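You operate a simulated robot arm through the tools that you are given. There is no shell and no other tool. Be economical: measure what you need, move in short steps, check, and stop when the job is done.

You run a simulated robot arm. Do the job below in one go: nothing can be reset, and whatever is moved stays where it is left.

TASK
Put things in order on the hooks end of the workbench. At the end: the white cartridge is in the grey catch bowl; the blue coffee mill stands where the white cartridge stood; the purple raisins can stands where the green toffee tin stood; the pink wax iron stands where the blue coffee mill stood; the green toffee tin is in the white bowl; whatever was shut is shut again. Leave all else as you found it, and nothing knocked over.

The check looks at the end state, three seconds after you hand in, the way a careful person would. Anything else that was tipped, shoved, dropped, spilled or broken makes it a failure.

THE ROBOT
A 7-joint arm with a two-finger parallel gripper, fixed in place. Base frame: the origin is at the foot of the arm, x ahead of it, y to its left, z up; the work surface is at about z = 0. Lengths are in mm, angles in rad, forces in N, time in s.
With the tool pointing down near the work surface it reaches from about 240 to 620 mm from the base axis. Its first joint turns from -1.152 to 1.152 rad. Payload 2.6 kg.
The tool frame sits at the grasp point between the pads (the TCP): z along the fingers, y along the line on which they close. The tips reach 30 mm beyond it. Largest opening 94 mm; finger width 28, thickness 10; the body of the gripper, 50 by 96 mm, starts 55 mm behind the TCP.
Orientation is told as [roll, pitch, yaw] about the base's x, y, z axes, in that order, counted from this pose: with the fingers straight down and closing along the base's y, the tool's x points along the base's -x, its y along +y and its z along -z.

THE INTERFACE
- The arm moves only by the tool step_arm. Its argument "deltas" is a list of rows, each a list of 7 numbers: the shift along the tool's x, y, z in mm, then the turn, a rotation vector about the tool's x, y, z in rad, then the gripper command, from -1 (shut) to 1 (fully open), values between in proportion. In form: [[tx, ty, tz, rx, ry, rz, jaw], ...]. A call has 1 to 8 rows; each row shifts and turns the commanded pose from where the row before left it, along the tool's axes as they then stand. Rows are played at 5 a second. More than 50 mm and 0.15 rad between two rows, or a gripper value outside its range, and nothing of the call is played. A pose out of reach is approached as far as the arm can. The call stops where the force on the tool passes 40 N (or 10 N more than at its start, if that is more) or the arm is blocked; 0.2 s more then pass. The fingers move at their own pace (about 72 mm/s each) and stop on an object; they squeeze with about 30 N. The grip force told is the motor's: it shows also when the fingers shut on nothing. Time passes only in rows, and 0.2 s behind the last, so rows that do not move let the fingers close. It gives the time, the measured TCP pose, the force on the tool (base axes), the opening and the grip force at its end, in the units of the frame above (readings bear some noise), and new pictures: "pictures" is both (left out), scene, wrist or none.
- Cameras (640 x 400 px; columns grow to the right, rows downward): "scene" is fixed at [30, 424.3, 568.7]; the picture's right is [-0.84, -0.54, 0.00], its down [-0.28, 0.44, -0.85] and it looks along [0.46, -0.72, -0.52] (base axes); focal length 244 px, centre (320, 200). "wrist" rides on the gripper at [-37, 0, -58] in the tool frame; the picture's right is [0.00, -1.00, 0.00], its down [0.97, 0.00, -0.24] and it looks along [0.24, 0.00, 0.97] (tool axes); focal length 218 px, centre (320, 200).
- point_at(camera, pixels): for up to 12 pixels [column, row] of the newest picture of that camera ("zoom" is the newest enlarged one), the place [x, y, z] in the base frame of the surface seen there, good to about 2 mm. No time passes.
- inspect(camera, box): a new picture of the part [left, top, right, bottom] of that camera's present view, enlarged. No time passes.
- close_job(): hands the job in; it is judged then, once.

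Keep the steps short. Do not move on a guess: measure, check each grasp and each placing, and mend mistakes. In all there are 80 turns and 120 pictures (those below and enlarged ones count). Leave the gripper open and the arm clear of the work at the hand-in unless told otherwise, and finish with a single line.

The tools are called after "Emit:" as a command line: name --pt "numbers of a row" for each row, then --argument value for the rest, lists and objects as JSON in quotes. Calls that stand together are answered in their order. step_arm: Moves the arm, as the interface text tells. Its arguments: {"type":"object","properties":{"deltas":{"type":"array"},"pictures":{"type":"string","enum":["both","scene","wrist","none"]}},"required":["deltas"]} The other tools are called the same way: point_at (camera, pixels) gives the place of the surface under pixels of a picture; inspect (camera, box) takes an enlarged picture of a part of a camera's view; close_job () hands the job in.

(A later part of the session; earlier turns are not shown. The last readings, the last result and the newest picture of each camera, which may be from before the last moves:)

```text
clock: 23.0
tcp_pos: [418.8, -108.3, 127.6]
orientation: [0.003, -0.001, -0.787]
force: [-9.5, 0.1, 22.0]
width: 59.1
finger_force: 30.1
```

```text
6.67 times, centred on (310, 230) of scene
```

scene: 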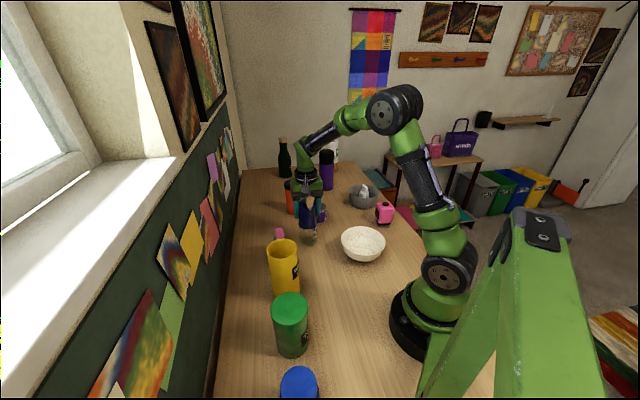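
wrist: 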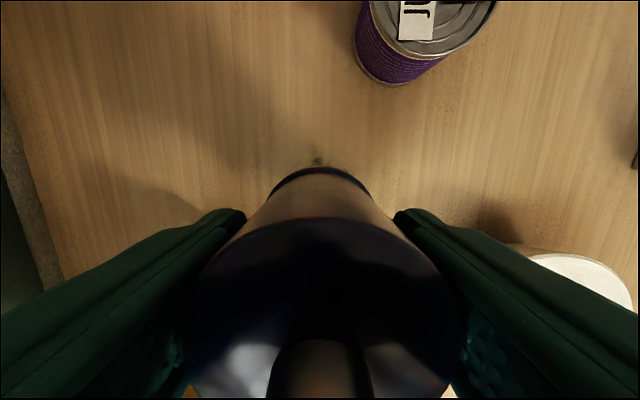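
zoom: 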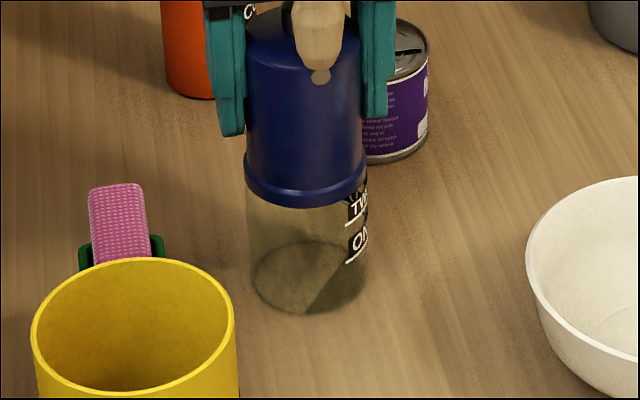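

Contact (22 N). I ease back 0.8 mm, open gradually, and rise straight.

Emit:
step_arm --pt "0 0 -0.7 0 0 0 -1" --pt "0 0 0 0 0 0 0.5" --pt "0 0 0 0 0 0 0.9" --pt "0 0 -30 0 0 0 0.9" --pt "0 0 -45 0 0 0 0.9" --pt "0 0 -45 0 0 0 0.9" --pt "0 0 -45 0 0 0 0.9"

Emit:
inspect --camera "scene" --box '[230, 160, 350, 260]'

Emit:
point_at --camera "wrist" --pixels '[[319, 193], [319, 200], [300, 190], [340, 190]]'

```text
clock: 24.6
tcp_pos: [418.8, -110.1, 294.8]
orientation: [0.0, 0.0, -0.784]
force: [0.9, -0.7, -0.9]
width: 89.4
finger_force: 0.1
```

scene: 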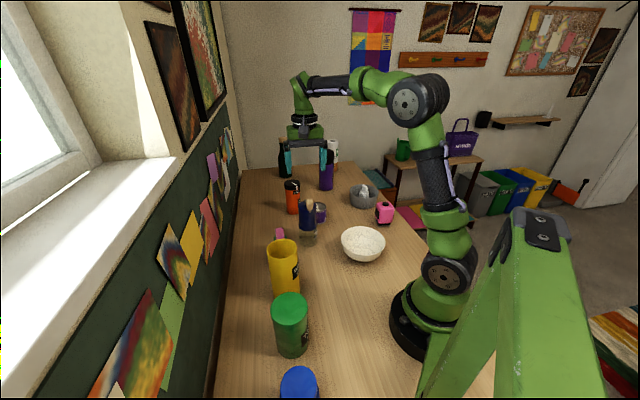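
wrist: 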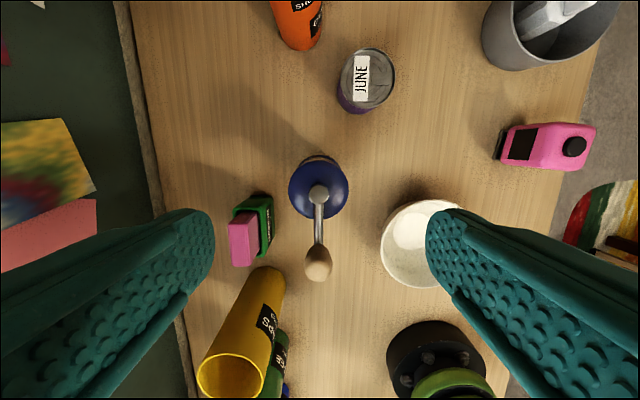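

```text
4.00 times, centred on (290, 210) of scene
```

zoom: 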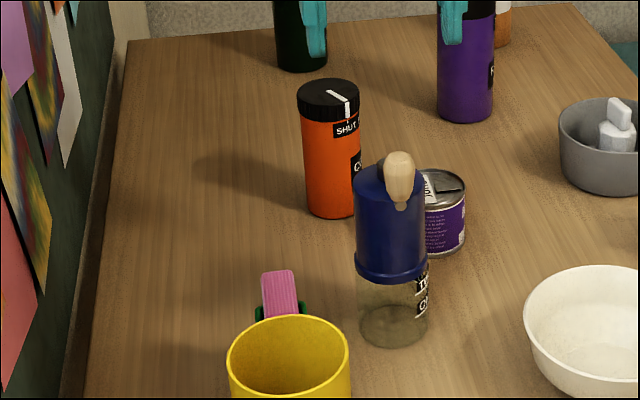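

```text
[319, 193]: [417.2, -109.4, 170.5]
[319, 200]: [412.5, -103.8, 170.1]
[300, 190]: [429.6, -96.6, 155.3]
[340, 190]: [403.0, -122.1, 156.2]
```

Mill stands at (417,-109), intact. Now to the wax iron: travel at this height to above (233,-347) and turn to yaw ≈ -0.91.

Emit:
step_arm --pt "-5.1 -42.7 0 0 0 0 1" --pt "-5.1 -42.7 0 0 0 0 1" --pt "-5.1 -42.7 0 0 0 0 1" --pt "-5.1 -42.7 0 0 0 0 1" --pt "-5.1 -42.7 0 0 0 0 1" --pt "-5.1 -42.7 10 0 0 0 1" --pt "-5.1 -42.7 20 0 0 0.125 1" --pt "0 0 20 0 0 0 1"

Emit:
inspect --camera "wrist" --box '[250, 130, 390, 270]'

```text
clock: 26.4
tcp_pos: [233.5, -345.6, 243.8]
orientation: [0.0, 0.0, -0.912]
force: [0.8, 0.0, 0.5]
width: 94.1
finger_force: 0.1
```

scene: 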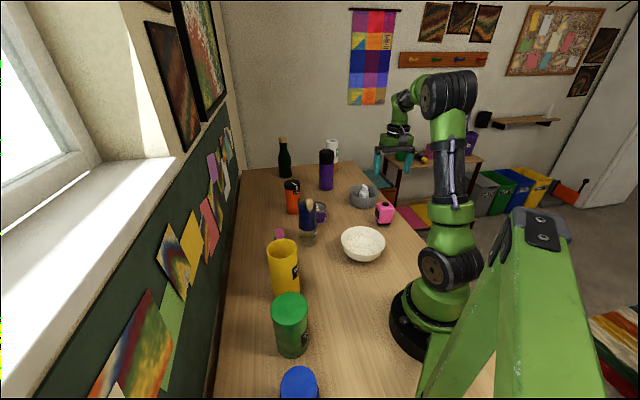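
wrist: 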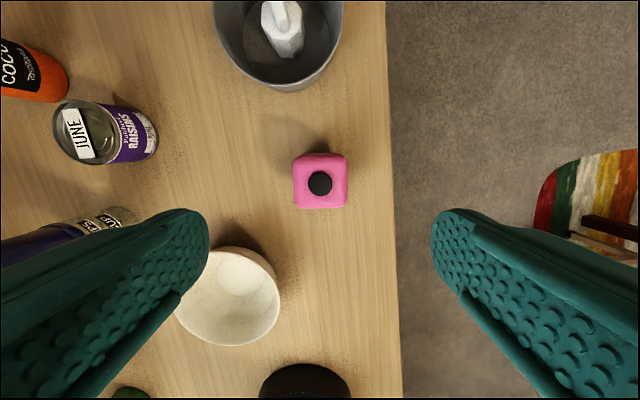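

```text
2.86 times, centred on (320, 200) of wrist
```

zoom: 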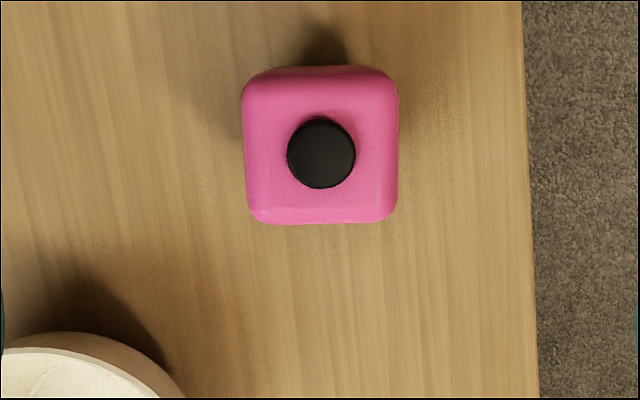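

Iron aligned and centred at (320,182). Descend to z≈60 (open) and grip.

Emit:
step_arm --pt "-1.7 0 40 0 0 0 1" --pt "0 0 45 0 0 0 1" --pt "0 0 45 0 0 0 1" --pt "0 0 35 0 0 0 1" --pt "0 0 18 0 0 0 1" --pt "0 0 0 0 0 0 0.4"

Emit:
inspect --camera "scene" --box '[340, 160, 430, 250]'

```text
clock: 27.8
tcp_pos: [234.5, -347.9, 62.3]
orientation: [0.0, 0.002, -0.908]
force: [-0.2, 0.1, -0.3]
width: 65.6
finger_force: 0.0
```

scene: 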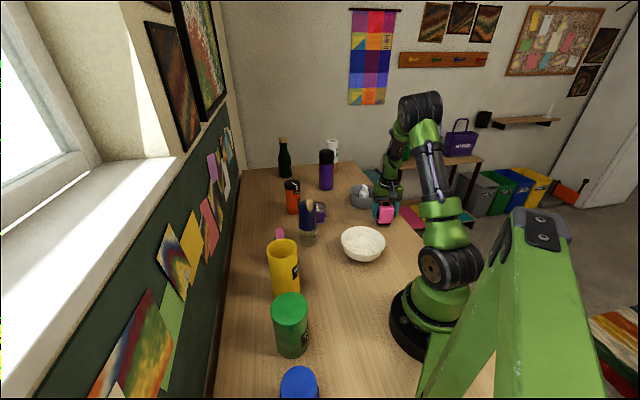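
wrist: 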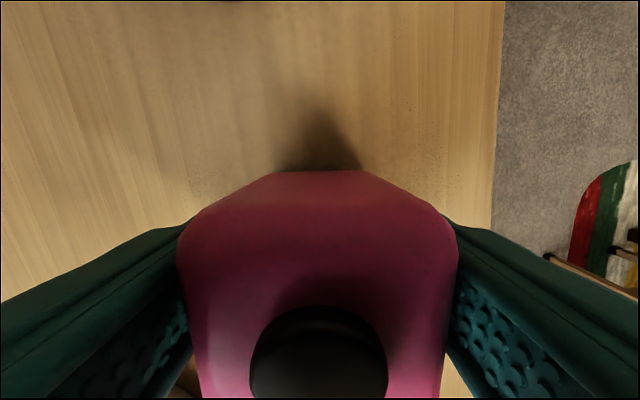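

```text
4.44 times, centred on (385, 205) of scene
```

zoom: 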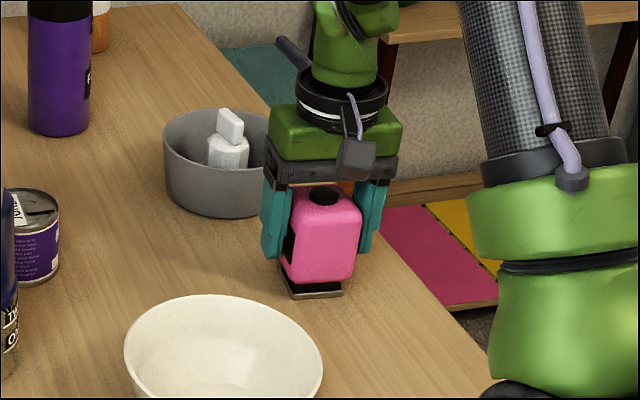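

Fingers straddle the body cleanly. Close and check, then lift a little.

Emit:
step_arm --pt "0 0 0 0 0 0 -1" --pt "0 0 0 0 0 0 -1" --pt "0 0 0 0 0 0 -1" --pt "0 0 -5 0 0 0 -1" --pt "0 0 -10 0 0 0 -1" --pt "0 0 0 0 0 0 -1" --pictures "none"

Emit:
inspect --camera "scene" --box '[340, 160, 430, 250]'

```text
clock: 29.2
tcp_pos: [232.7, -344.9, 76.3]
orientation: [0.0, -0.003, -0.909]
force: [0.5, -0.7, -4.2]
width: 60.6
finger_force: 30.2
```

```text
4.44 times, centred on (385, 205) of scene
```

zoom: 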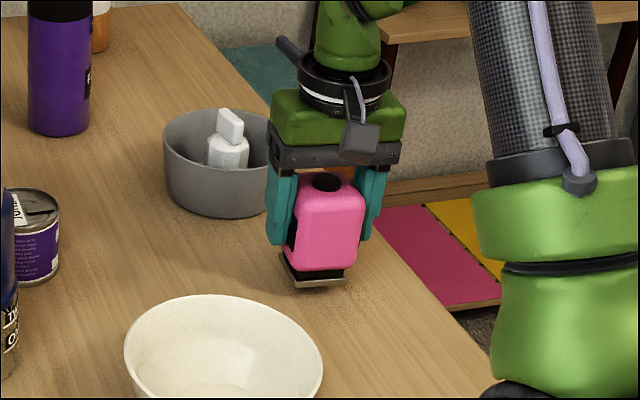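

Iron lifted with its sole, ~4 N. Raise to z≈310 to pass over everything.

Emit:
step_arm --pt "0 0 -45 0 0 0 -1" --pt "0 0 -47 0 0 0 -1" --pt "0 0 -47 0 0 0 -1" --pt "0 0 -47 0 0 0 -1" --pt "0 0 -40 0 0 0 -1" --pt "3.5 43.6 0 0 0 0 -1" --pt "3.5 43.6 0 0 0 0 -1" --pictures "scene"

Emit:
step_arm --pt "3.5 43.6 0 0 0 0 -1" --pt "3.5 43.6 0 0 0 0 -1" --pt "3.5 43.6 0 0 0 0 -1" --pt "3.5 43.6 0 0 0 0 -1" --pt "3.5 43.6 0 0 0 0 -1" --pt "3.5 43.6 0 0 0 0 -1" --pt "3.5 43.7 0 0 0 0 -1" --pt "0 0 0 0 0 0 -1"

```text
clock: 30.8
tcp_pos: [299.0, -288.9, 300.8]
orientation: [0.001, -0.001, -0.911]
force: [-0.6, 0.0, -3.5]
width: 60.6
finger_force: 30.5
```

scene: 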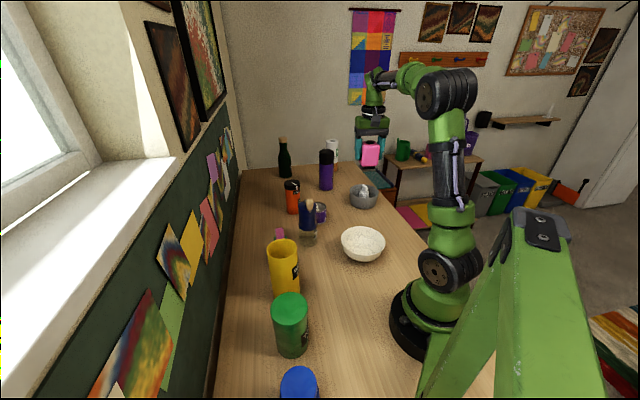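

```text
clock: 32.6
tcp_pos: [526.7, -82.2, 299.0]
orientation: [0.0, 0.002, -0.912]
force: [0.2, 0.8, -3.6]
width: 60.4
finger_force: 29.8
```

scene: 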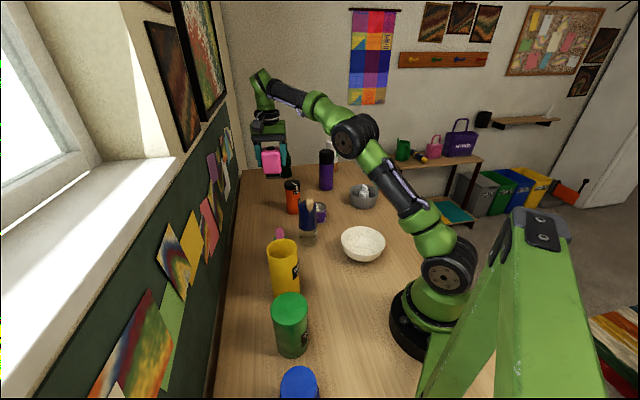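
wrist: 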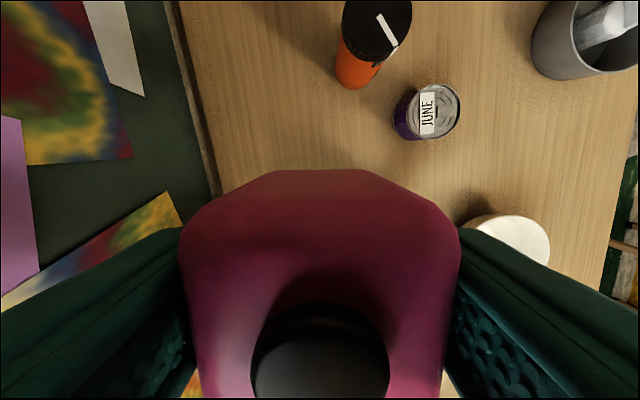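

Over the mill's old spot. Lower to z≈68.

Emit:
step_arm --pt "0 0 45 0 0 0 -1" --pt "0 0 45 0 0 0 -1" --pt "0 0 45 0 0 0 -1" --pt "0 0 45 0 0 0 -1" --pt "0 0 35 0 0 0 -1" --pt "0 0 15 0 0 0 -1" --pt "0 0 0 0 0 0 -1" --pictures "none"

Emit:
inspect --camera "scene" --box '[230, 160, 330, 260]'

```text
clock: 34.2
tcp_pos: [524.9, -84.2, 71.6]
orientation: [0.0, 0.001, -0.912]
force: [-0.3, 0.4, -4.2]
width: 60.5
finger_force: 29.7
```

```text
4.00 times, centred on (280, 210) of scene
```

zoom: 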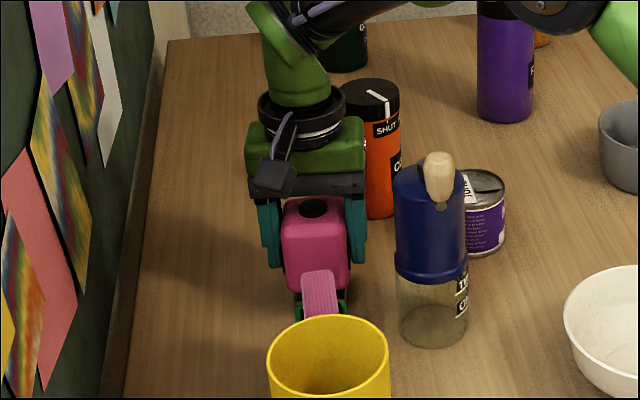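

Lower the last ~9 mm in small steps, with a 1.5 mm y correction.

Emit:
step_arm --pt "1.2 0.9 4 0 0 0 -1" --pt "0 0 2.5 0 0 0 -1" --pt "0 0 1.5 0 0 0 -1" --pt "0 0 1 0 0 0 -1" --pt "0 0 0 0 0 0 -1" --pictures "none"

```text
clock: 35.4
tcp_pos: [523.7, -80.0, 62.1]
orientation: [0.001, -0.002, -0.91]
force: [-4.8, -0.2, 9.1]
width: 60.1
finger_force: 30.5
```

Contact (9 N up). Release and rise.

Emit:
step_arm --pt "0 0 0 0 0 0 0" --pt "0 0 0 0 0 0 0.8" --pt "0 0 0 0 0 0 0.9" --pt "0 0 -35 0 0 0 0.9" --pt "0 0 -45 0 0 0 0.9" --pt "0 0 -45 0 0 0 0.9" --pt "0 0 -45 0 0 0 0.9" --pt "0 0 -45 0 0 0 0.9"

Emit:
inspect --camera "scene" --box '[230, 160, 330, 260]'

Emit:
inspect --camera "wrist" --box '[250, 100, 390, 270]'

```text
clock: 37.2
tcp_pos: [526.3, -76.8, 278.0]
orientation: [0.0, 0.0, -0.909]
force: [0.0, -0.9, 0.0]
width: 89.4
finger_force: 0.0
```

scene: 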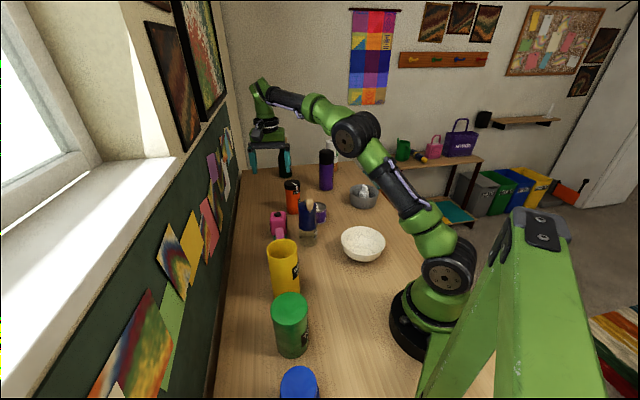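
wrist: 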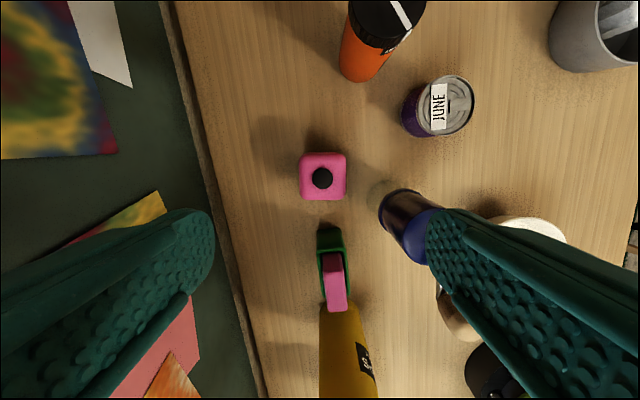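

```text
4.00 times, centred on (280, 210) of scene
```

zoom: 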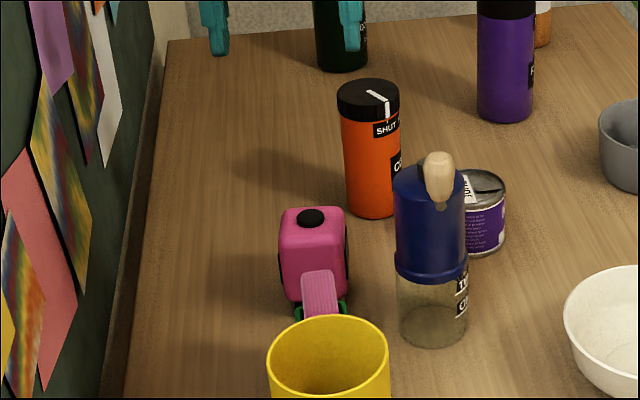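

```text
2.35 times, centred on (320, 185) of wrist
```

zoom: 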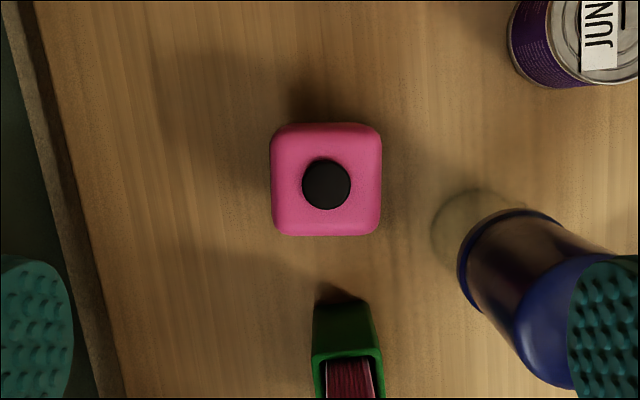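

Emit:
point_at --camera "wrist" --pixels '[[322, 178], [302, 160], [345, 160], [302, 195], [344, 195], [450, 250]]'

Emit:
step_arm --pt "0 0 -25 0 0 -0.15 1" --pt "0 0 -20 0 0 -0.15 1" --pt "0 0 0 0 0 -0.15 1" --pt "0 0 0 0 0 -0.15 1" --pt "0 0 0 0 0 -0.15 1" --pt "0 0 0 0 0 -0.15 1" --pictures "none"

```text
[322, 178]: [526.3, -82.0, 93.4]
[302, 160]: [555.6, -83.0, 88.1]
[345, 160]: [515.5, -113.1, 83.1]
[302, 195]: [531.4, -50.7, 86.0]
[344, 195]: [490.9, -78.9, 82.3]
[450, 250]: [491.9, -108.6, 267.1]
```

```text
clock: 38.6
tcp_pos: [524.3, -80.1, 322.0]
orientation: [0.0, 0.001, -0.007]
force: [-0.1, -0.3, -0.7]
width: 94.0
finger_force: 0.1
```

Iron stands at (526,-82), good. Now travel to the green tin, near (260,196), z 322.

Emit:
step_arm --pt "33 34.5 0 0 0 0 1" --pt "33 34.5 0 0 0 0 1" --pt "33 34.5 0 0 0 0 1" --pt "33 34.5 0 0 0 0 1" --pt "33 34.5 0 0 0 0 1" --pt "33 34.5 0 0 0 0 1" --pt "33 34.5 0 0 0 0 1" --pt "33 34.5 0 0 0 0 1"

```text
clock: 40.4
tcp_pos: [262.9, 199.8, 324.9]
orientation: [-0.001, 0.0, -0.012]
force: [0.0, -0.4, -0.5]
width: 94.1
finger_force: 0.0
```

scene: 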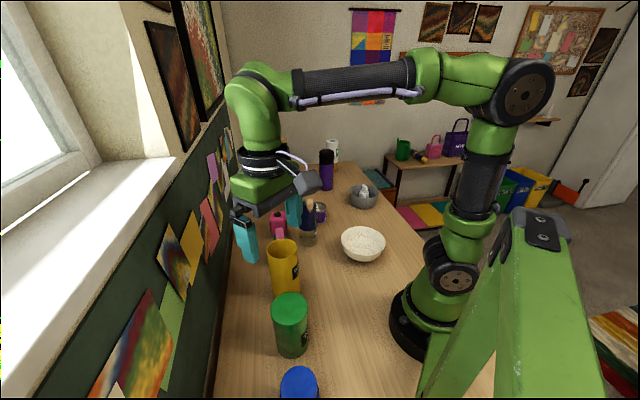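
wrist: 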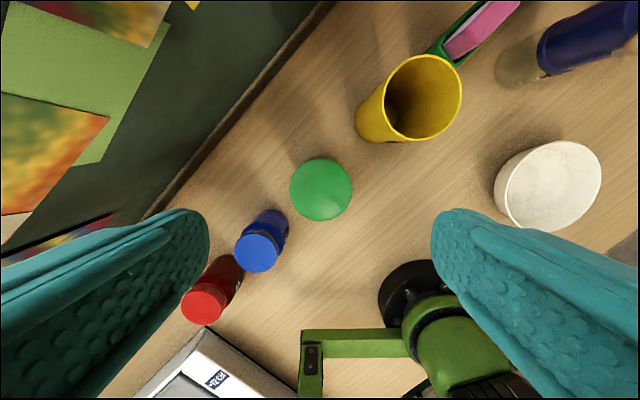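

Emit:
point_at --camera "wrist" --pixels '[[321, 189], [293, 189], [349, 189], [321, 161], [321, 218], [270, 230], [260, 255], [382, 130], [380, 100], [415, 90]]'

Emit:
inspect --camera "wrist" --box '[220, 60, 480, 280]'

```text
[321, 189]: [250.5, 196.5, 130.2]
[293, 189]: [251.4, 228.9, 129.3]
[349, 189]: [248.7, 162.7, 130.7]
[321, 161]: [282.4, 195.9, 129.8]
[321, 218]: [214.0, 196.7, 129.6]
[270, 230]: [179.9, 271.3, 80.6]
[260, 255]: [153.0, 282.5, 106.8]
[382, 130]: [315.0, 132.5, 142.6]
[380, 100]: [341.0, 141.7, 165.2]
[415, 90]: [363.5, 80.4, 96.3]
```

```text
1.82 times, centred on (350, 170) of wrist
```

zoom: 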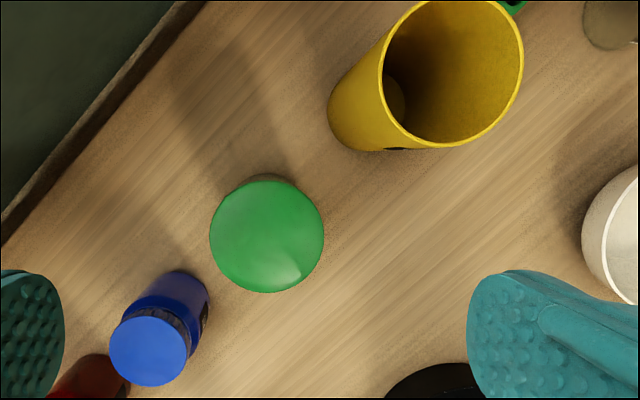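

Tin: top z 130, centre ≈ (249,197), diameter ≈ 72. Centre over it, descend to 165 and check.

Emit:
step_arm --pt "13.5 -2 20 0 0 0 1" --pt "0 0 45 0 0 0 1" --pt "0 0 45 0 0 0 1" --pt "0 0 40 0 0 0 1" --pt "0 0 0 0 0 0 1"

Emit:
inspect --camera "scene" --box '[210, 220, 370, 370]'

```text
clock: 41.6
tcp_pos: [250.9, 196.5, 173.6]
orientation: [0.0, -0.001, -0.011]
force: [-0.6, 0.4, -0.8]
width: 94.0
finger_force: 0.2
```

scene: 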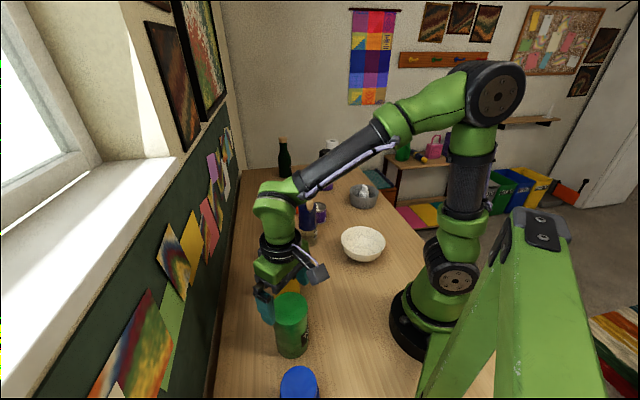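
wrist: 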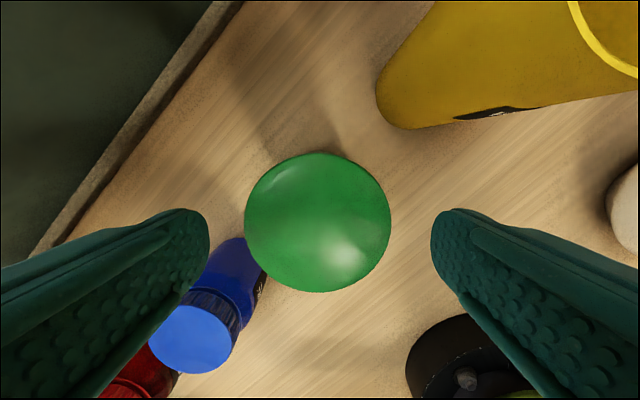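

```text
2.67 times, centred on (290, 295) of scene
```

zoom: 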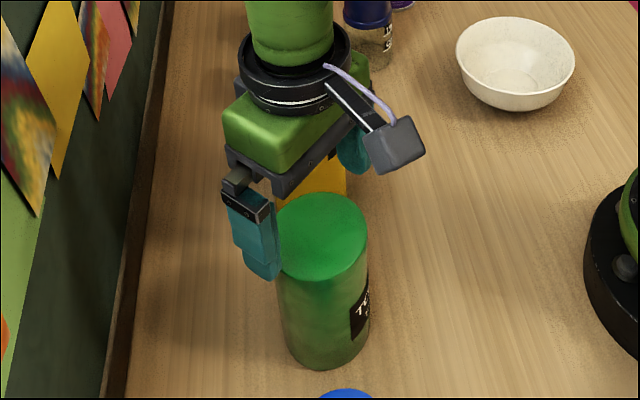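

Centred. Descend to z≈110 and grip.

Emit:
step_arm --pt "-0.5 1 30 0 0 0 1" --pt "0 0 33 0 0 0 1" --pt "0 0 0 0 0 0 0.7" --pt "0 0 0 0 0 0 0.3" --pt "0 0 0 0 0 0 -1" --pt "0 0 0 0 0 0 -1" --pictures "wrist"

```text
clock: 43.0
tcp_pos: [250.6, 198.7, 113.3]
orientation: [0.0, -0.002, -0.012]
force: [0.8, -0.8, -1.1]
width: 75.7
finger_force: 30.2
```

wrist: 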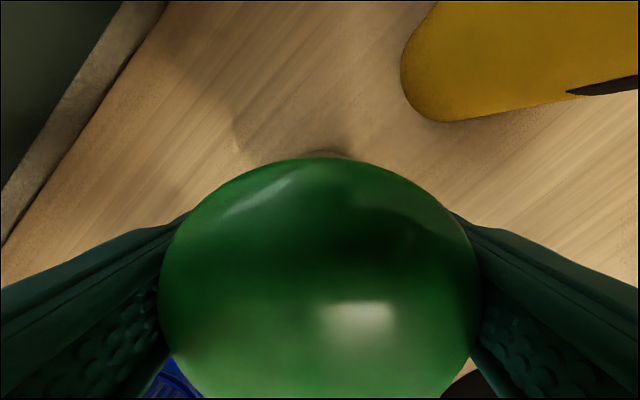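

Held at 75.7 mm. Lift 100 mm and check.

Emit:
step_arm --pt "0 0 -5 0 0 0 -1" --pt "0 0 -15 0 0 0 -1" --pt "0 0 -40 0 0 0 -1" --pt "0 0 -45 0 0 0 -1" --pt "0 0 -45 0 0 0 -1" --pt "0 0 0 0 0 0 -1"

Emit:
inspect --camera "scene" --box '[310, 210, 410, 280]'

Emit:
point_at --camera "zoom" --pixels '[[250, 160], [330, 235], [400, 180], [330, 130], [330, 110], [195, 170], [470, 170], [330, 165], [270, 200], [390, 205], [330, 270]]'

```text
clock: 44.4
tcp_pos: [248.1, 197.6, 263.2]
orientation: [0.002, 0.0, -0.008]
force: [0.3, 1.2, -0.7]
width: 75.8
finger_force: 30.0
```

scene: 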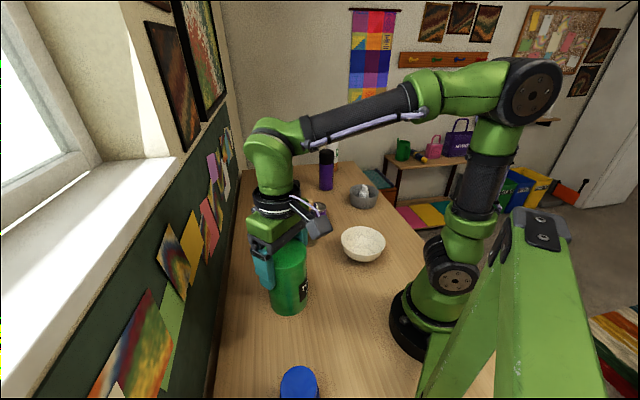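
wrist: 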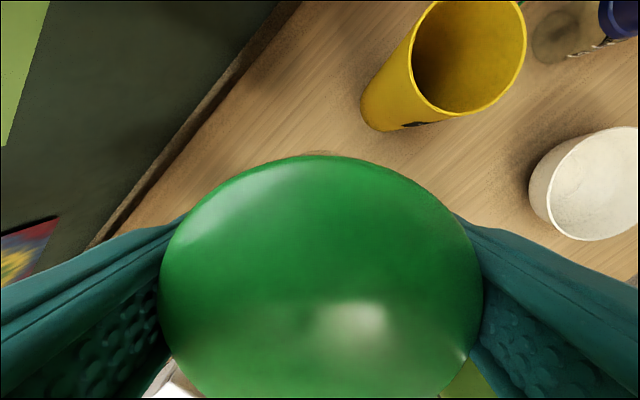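

```text
5.71 times, centred on (360, 245) of scene
```

zoom: 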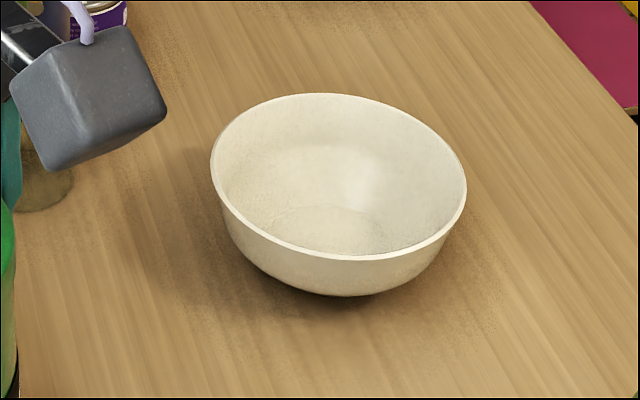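

```text
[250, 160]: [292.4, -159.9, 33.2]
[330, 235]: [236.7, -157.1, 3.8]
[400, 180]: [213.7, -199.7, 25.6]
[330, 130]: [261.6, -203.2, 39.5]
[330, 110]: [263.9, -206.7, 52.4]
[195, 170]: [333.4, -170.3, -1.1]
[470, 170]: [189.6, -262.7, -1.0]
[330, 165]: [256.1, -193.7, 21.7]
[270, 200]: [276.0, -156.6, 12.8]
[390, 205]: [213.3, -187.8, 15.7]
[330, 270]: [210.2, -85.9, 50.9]
```

The tin is up. Measure the bowl's rim and floor profile.

Emit:
point_at --camera "zoom" --pixels '[[214, 172], [465, 195], [328, 96], [338, 257], [330, 210], [330, 222], [330, 240], [285, 228], [375, 235], [300, 222], [360, 222], [330, 190]]'

```text
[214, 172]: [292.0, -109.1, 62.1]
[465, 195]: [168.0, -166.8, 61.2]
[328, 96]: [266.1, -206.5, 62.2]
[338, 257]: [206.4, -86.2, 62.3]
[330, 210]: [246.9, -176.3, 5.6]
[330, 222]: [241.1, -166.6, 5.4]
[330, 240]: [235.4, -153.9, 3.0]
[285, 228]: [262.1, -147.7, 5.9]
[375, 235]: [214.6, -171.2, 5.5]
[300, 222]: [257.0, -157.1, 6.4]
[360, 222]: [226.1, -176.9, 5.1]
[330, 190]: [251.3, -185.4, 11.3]
```

Bowl rim centre ≈ (235,-146), radius 67; at the tin's radius (38) the inner wall is at z≈8, so the tin will stand centred. Raise 40 mm, then go round via (285,20) to the bowl.

Emit:
step_arm --pt "0 0 -40 0 0 0 -1" --pt "-9 -44.3 0 0 0 0 -1" --pt "-9 -44.3 0 0 0 0 -1" --pt "-9 -44.3 0 0 0 0 -1" --pt "-9 -44.3 0 0 0 0 -1" --pt "0 0 0 0 0 0 -1" --pictures "scene"

Emit:
step_arm --pt "12 -41.5 0 0 0 0 -1" --pt "12 -41.5 0 0 0 0 -1" --pt "12 -41.5 0 0 0 0 -1" --pt "12 -41.5 0 0 0 0 -1" --pt "0 0 0 0 0 0 -1"

```text
clock: 45.8
tcp_pos: [287.0, 19.8, 299.0]
orientation: [0.0, 0.0, -0.011]
force: [-0.2, -0.3, -0.5]
width: 75.4
finger_force: 30.2
```

scene: 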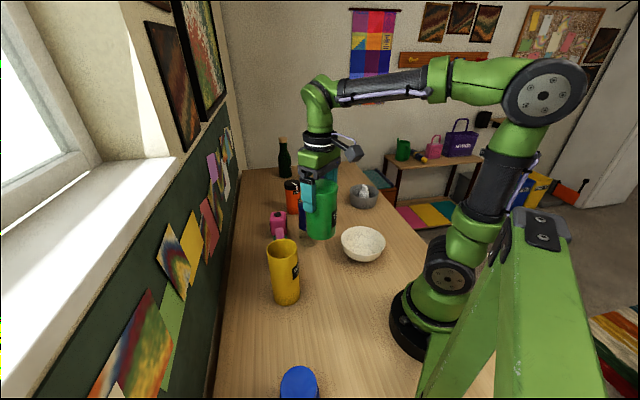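

```text
clock: 47.0
tcp_pos: [234.0, -148.6, 300.5]
orientation: [0.001, -0.001, -0.01]
force: [0.2, 0.6, -0.8]
width: 75.1
finger_force: 30.0
```

scene: 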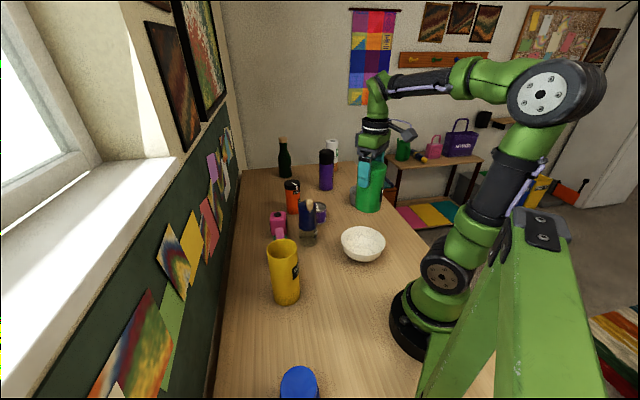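
wrist: 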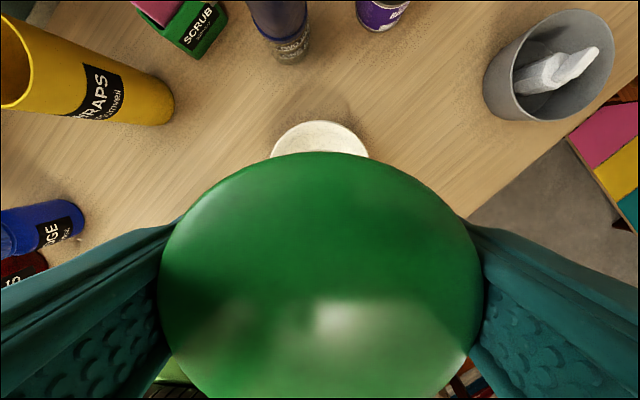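

Over the bowl (bowl symmetric under the tin). Lower to z≈145.

Emit:
step_arm --pt "0 1.5 45 0 0 0 -1" --pt "0 0 45 0 0 0 -1" --pt "0 0 40 0 0 0 -1" --pt "0 0 25 0 0 0 -1" --pt "0 0 0 0 0 0 -1"

Emit:
inspect --camera "scene" --box '[310, 180, 410, 280]'

```text
clock: 48.2
tcp_pos: [234.2, -140.3, 147.8]
orientation: [0.002, 0.001, -0.012]
force: [0.9, -0.1, -1.2]
width: 75.4
finger_force: 29.3
```

scene: 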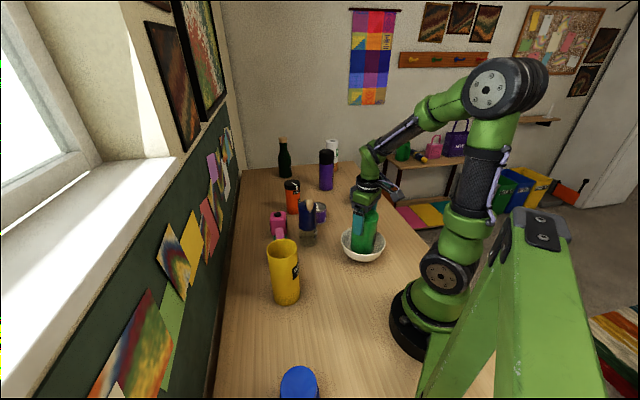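
wrist: 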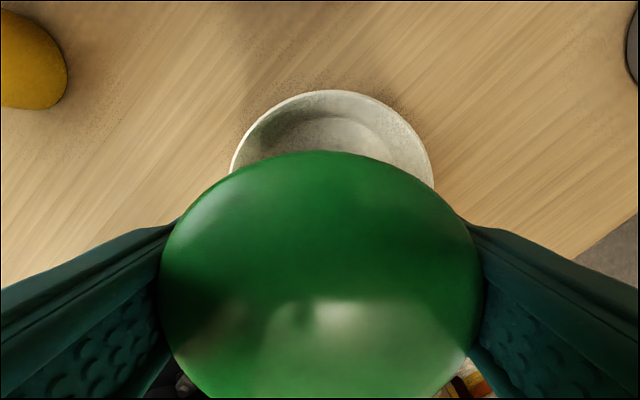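

```text
4.00 times, centred on (360, 230) of scene
```

zoom: 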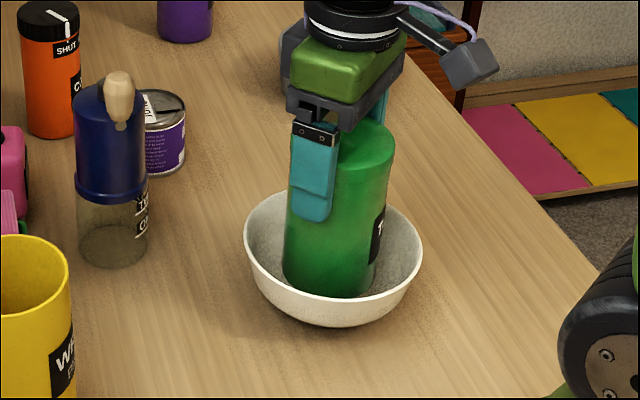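

The reading says y=-140 and the bowl's rim (230–435) is centred at column 332: I must shift about 7 mm towards -y and 2 mm in +x. Correct, then look again.

Emit:
step_arm --pt "-2 -6 0 0 0 0 -1" --pt "0 0 0 0 0 0 -1" --pt "0 0 0 0 0 0 -1" --pictures "wrist"

```text
clock: 49.0
tcp_pos: [235.1, -147.2, 148.6]
orientation: [-0.001, 0.0, -0.011]
force: [-0.3, -0.3, -0.4]
width: 75.3
finger_force: 29.8
```

wrist: 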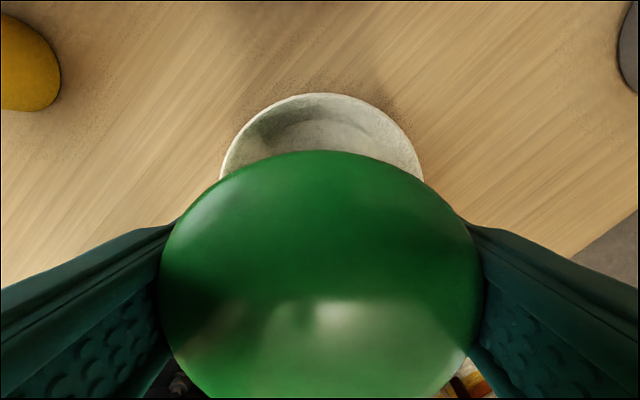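

Rim now 218–425: centred. Lower 26 mm, then feel for contact.

Emit:
step_arm --pt "0 -0.5 15 0 0 0 -1" --pt "0 0 8 0 0 0 -1" --pt "0 0 3 0 0 0 -1" --pt "0 0 1 0 0 0 -1" --pt "0 0 0 0 0 0 -1" --pictures "none"

Emit:
inspect --camera "scene" --box '[320, 190, 410, 280]'

```text
clock: 49.9
tcp_pos: [235.3, -149.7, 121.5]
orientation: [0.003, -0.003, -0.014]
force: [-3.1, 2.4, 6.5]
width: 75.6
finger_force: 29.5
stopped in row 4: the force on the tool passed its limit (the readings are from after the stop); the commanded pose is now the measured one
```

```text
4.44 times, centred on (365, 235) of scene
```

zoom: 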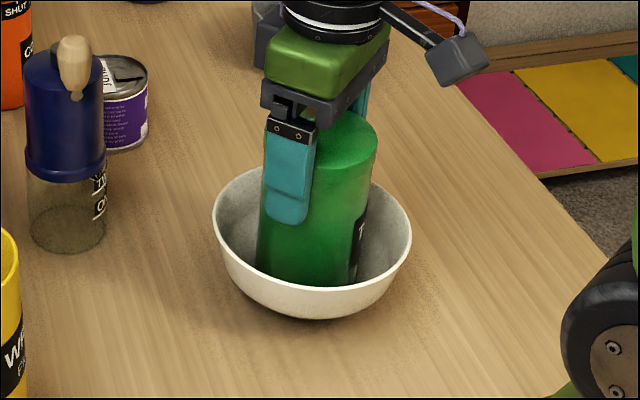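

Touched down at the expected height. Open and rise.

Emit:
step_arm --pt "0 0 0 0 0 0 0.7" --pt "0 0 0 0 0 0 0.95" --pt "0 0 0 0 0 0 1" --pt "0 0 -20 0 0 0 1" --pt "0 0 -40 0 0 0 1" --pt "0 0 -45 0 0 0 1" --pt "0 0 -45 0 0 0 1" --pt "0 0 -45 0 0 0 1"

Emit:
inspect --camera "scene" --box '[320, 190, 410, 280]'

```text
clock: 51.7
tcp_pos: [235.9, -146.9, 317.1]
orientation: [0.0, -0.005, -0.012]
force: [-0.5, 0.4, -0.5]
width: 94.1
finger_force: 0.0
```

scene: 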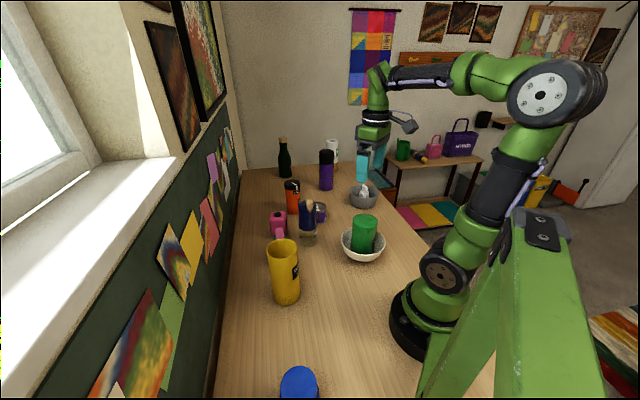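
wrist: 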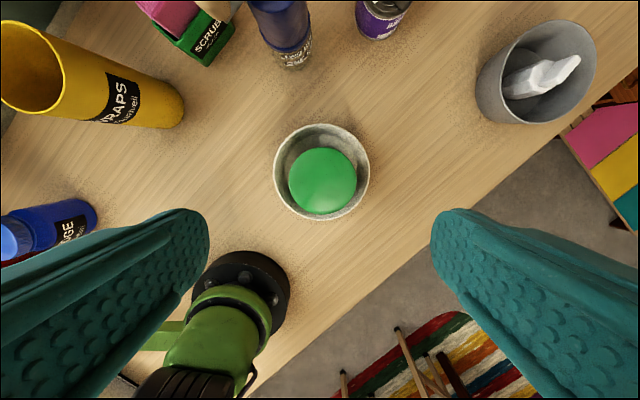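

```text
4.44 times, centred on (365, 235) of scene
```

zoom: 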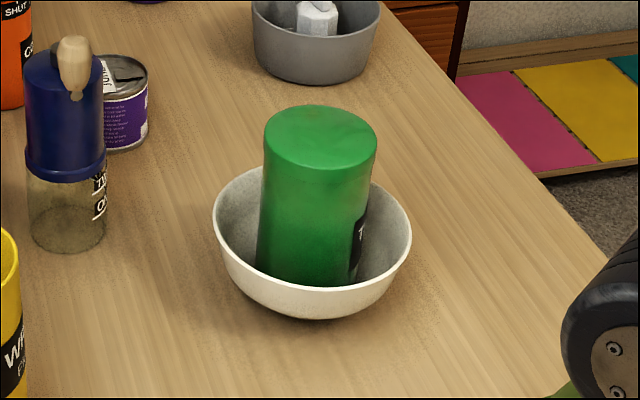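

Tin stands in the bowl. Now the raisins can: travel to above (456,-228).

Emit:
step_arm --pt "-44 -16.2 0 0 0 0 1" --pt "-44 -16.2 0 0 0 0 1" --pt "-44 -16.2 0 0 0 0 1" --pt "-44 -16.2 0 0 0 0 1" --pt "-43 -16.2 20 0 0 0 1" --pt "0 0 35 0 0 0 1" --pt "0 0 35 0 0 0 1" --pt "0 0 0 0 0 0 1"

Emit:
inspect --camera "wrist" --box '[250, 110, 390, 240]'

Emit:
point_at --camera "wrist" --pixels '[[320, 180], [295, 180], [345, 180], [320, 160], [320, 200]]'

```text
refused: row 5 steps farther than a row can; nothing moved
```

```text
3.08 times, centred on (320, 175) of wrist
```

zoom: 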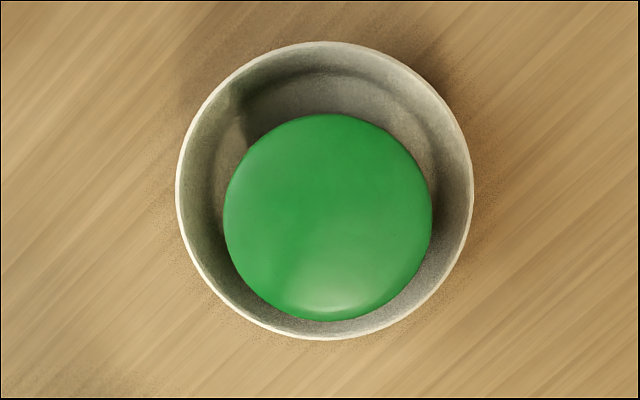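

```text
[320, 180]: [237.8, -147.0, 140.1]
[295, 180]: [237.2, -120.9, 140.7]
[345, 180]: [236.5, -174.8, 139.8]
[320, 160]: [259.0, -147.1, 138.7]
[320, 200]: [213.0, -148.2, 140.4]
```

Tin top is level (z 140 all over). Row 5 was too long; redo with shorter rows.

Emit:
step_arm --pt "-44 -16.2 0 0 0 0 1" --pt "-44 -16.2 0 0 0 0 1" --pt "-44 -16.2 0 0 0 0 1" --pt "-44 -16.2 0 0 0 0 1" --pt "-43 -16.2 0 0 0 0 1" --pt "0 0 45 0 0 0 1" --pt "0 0 45 0 0 0 1" --pt "0 0 0 0 0 0 1"

Emit:
inspect --camera "wrist" --box '[250, 110, 390, 240]'

Emit:
point_at --camera "wrist" --pixels '[[320, 180], [295, 170], [345, 170], [320, 155], [320, 195]]'

```text
clock: 53.5
tcp_pos: [453.8, -235.1, 226.4]
orientation: [0.001, -0.005, -0.014]
force: [0.0, 0.7, -0.4]
width: 94.0
finger_force: 0.1
```

scene: 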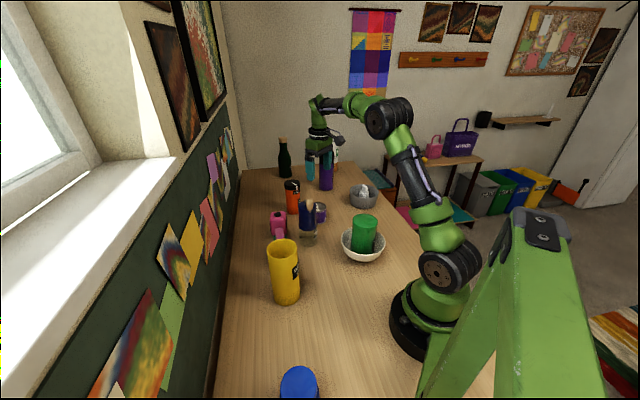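
wrist: 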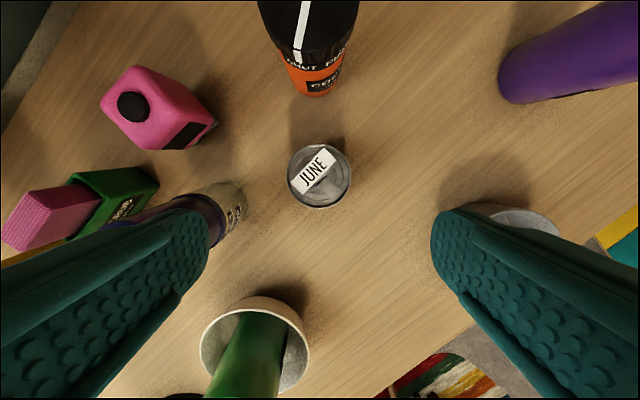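

```text
3.08 times, centred on (320, 175) of wrist
```

zoom: 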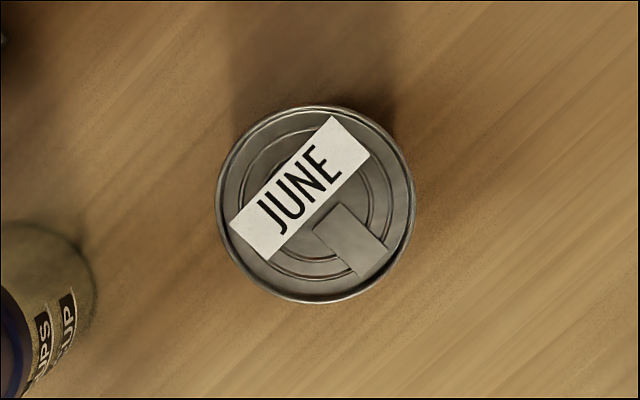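

```text
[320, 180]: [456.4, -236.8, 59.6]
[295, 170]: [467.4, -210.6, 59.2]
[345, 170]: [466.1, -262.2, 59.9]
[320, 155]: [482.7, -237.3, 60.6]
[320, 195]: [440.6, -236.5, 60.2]
```

Can rim centre at (319,177): shift -6 in tool x, +1.3 in y. Descend in two parts; first to ~100.

Emit:
step_arm --pt "-6 1.3 40 0 0 0 1" --pt "0 0 45 0 0 0 1" --pt "0 0 40 0 0 0 1" --pt "0 0 0 0 0 0 1" --pictures "wrist"

```text
clock: 54.5
tcp_pos: [458.3, -228.2, 100.3]
orientation: [0.001, -0.005, -0.013]
force: [0.9, 0.1, 0.1]
width: 93.9
finger_force: 0.1
```

wrist: 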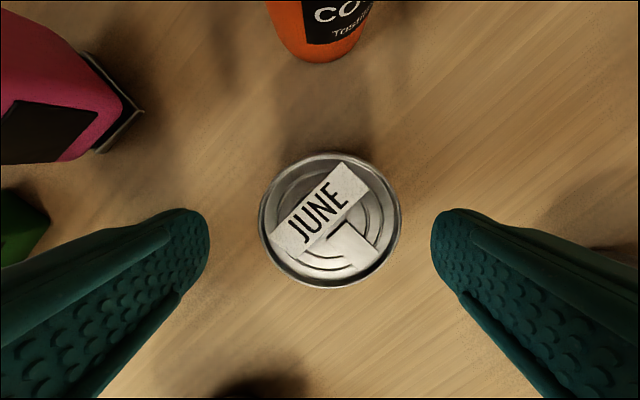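

Can now at columns 259–401 (centre 330): shift ty -4.5, tx -2.5, descend and close.

Emit:
step_arm --pt "-2.5 -4.5 10 0 0 0 1" --pt "0 0 25 0 0 0 1" --pt "0 0 22 0 0 0 1" --pt "0 0 0 0 0 0 0.7" --pt "0 0 0 0 0 0 0.4" --pt "0 0 0 0 0 0 -1" --pt "0 0 0 0 0 0 -1"

Emit:
inspect --camera "scene" --box '[280, 170, 360, 250]'

```text
clock: 56.1
tcp_pos: [461.7, -234.4, 43.0]
orientation: [0.002, -0.003, -0.012]
force: [0.3, 0.1, 0.3]
width: 66.7
finger_force: 30.1
```

scene: 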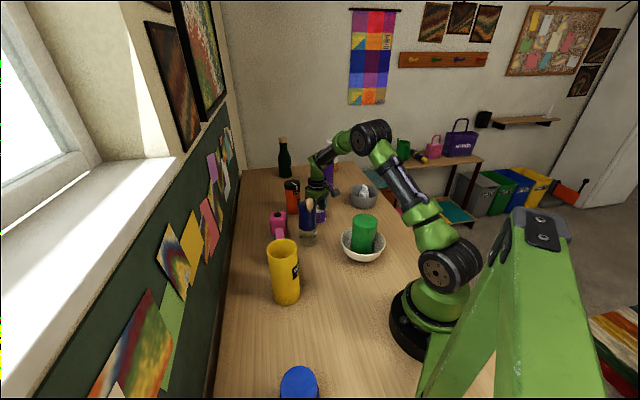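
wrist: 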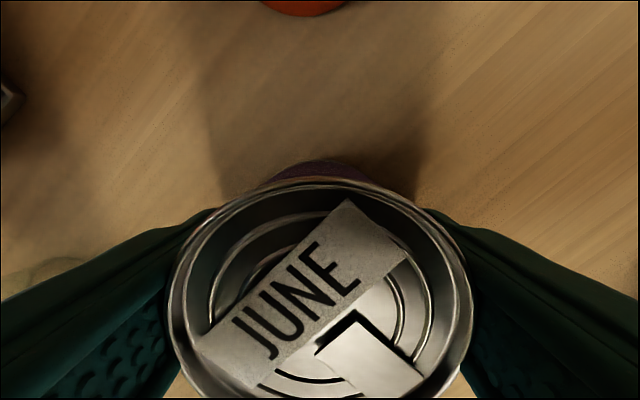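

```text
5.00 times, centred on (320, 210) of scene
```

zoom: 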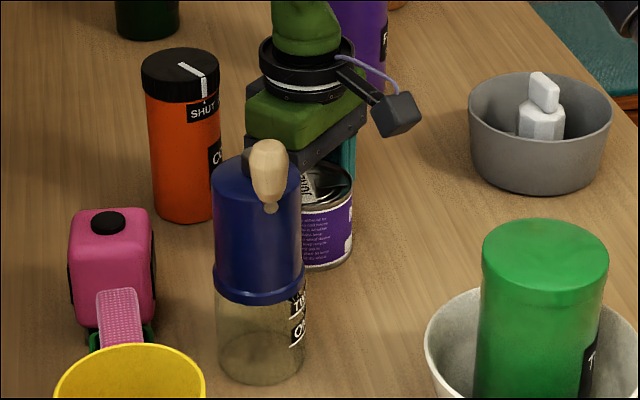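

Held at 66.7 mm. Lift straight up to about z 300.

Emit:
step_arm --pt "0 0 -5 0 0 0 -1" --pt "0 0 -25 0 0 0 -1" --pt "0 0 -45 0 0 0 -1" --pt "0 0 -45 0 0 0 -1" --pt "0 0 -45 0 0 0 -1" --pt "0 0 -45 0 0 0 -1" --pt "0 0 -45 0 0 0 -1" --pt "0 0 0 0 0 0 -1"

```text
clock: 57.9
tcp_pos: [461.7, -239.0, 299.8]
orientation: [0.001, -0.003, -0.014]
force: [-0.2, -0.9, -2.3]
width: 66.9
finger_force: 30.2
```

scene: 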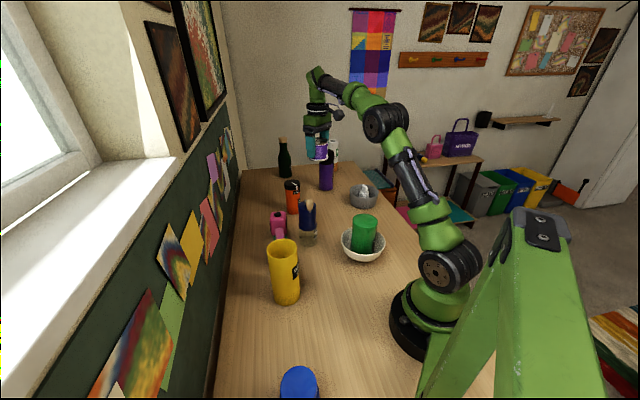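
wrist: 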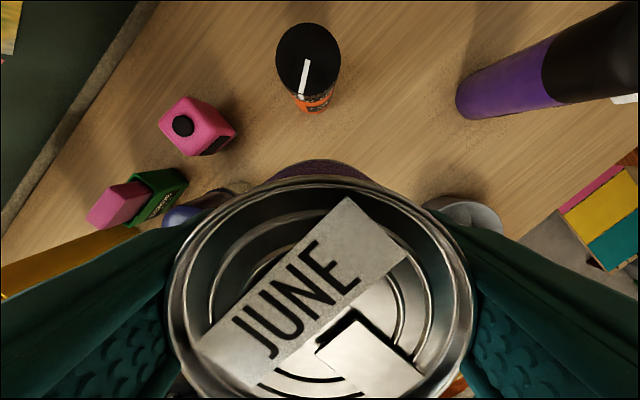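

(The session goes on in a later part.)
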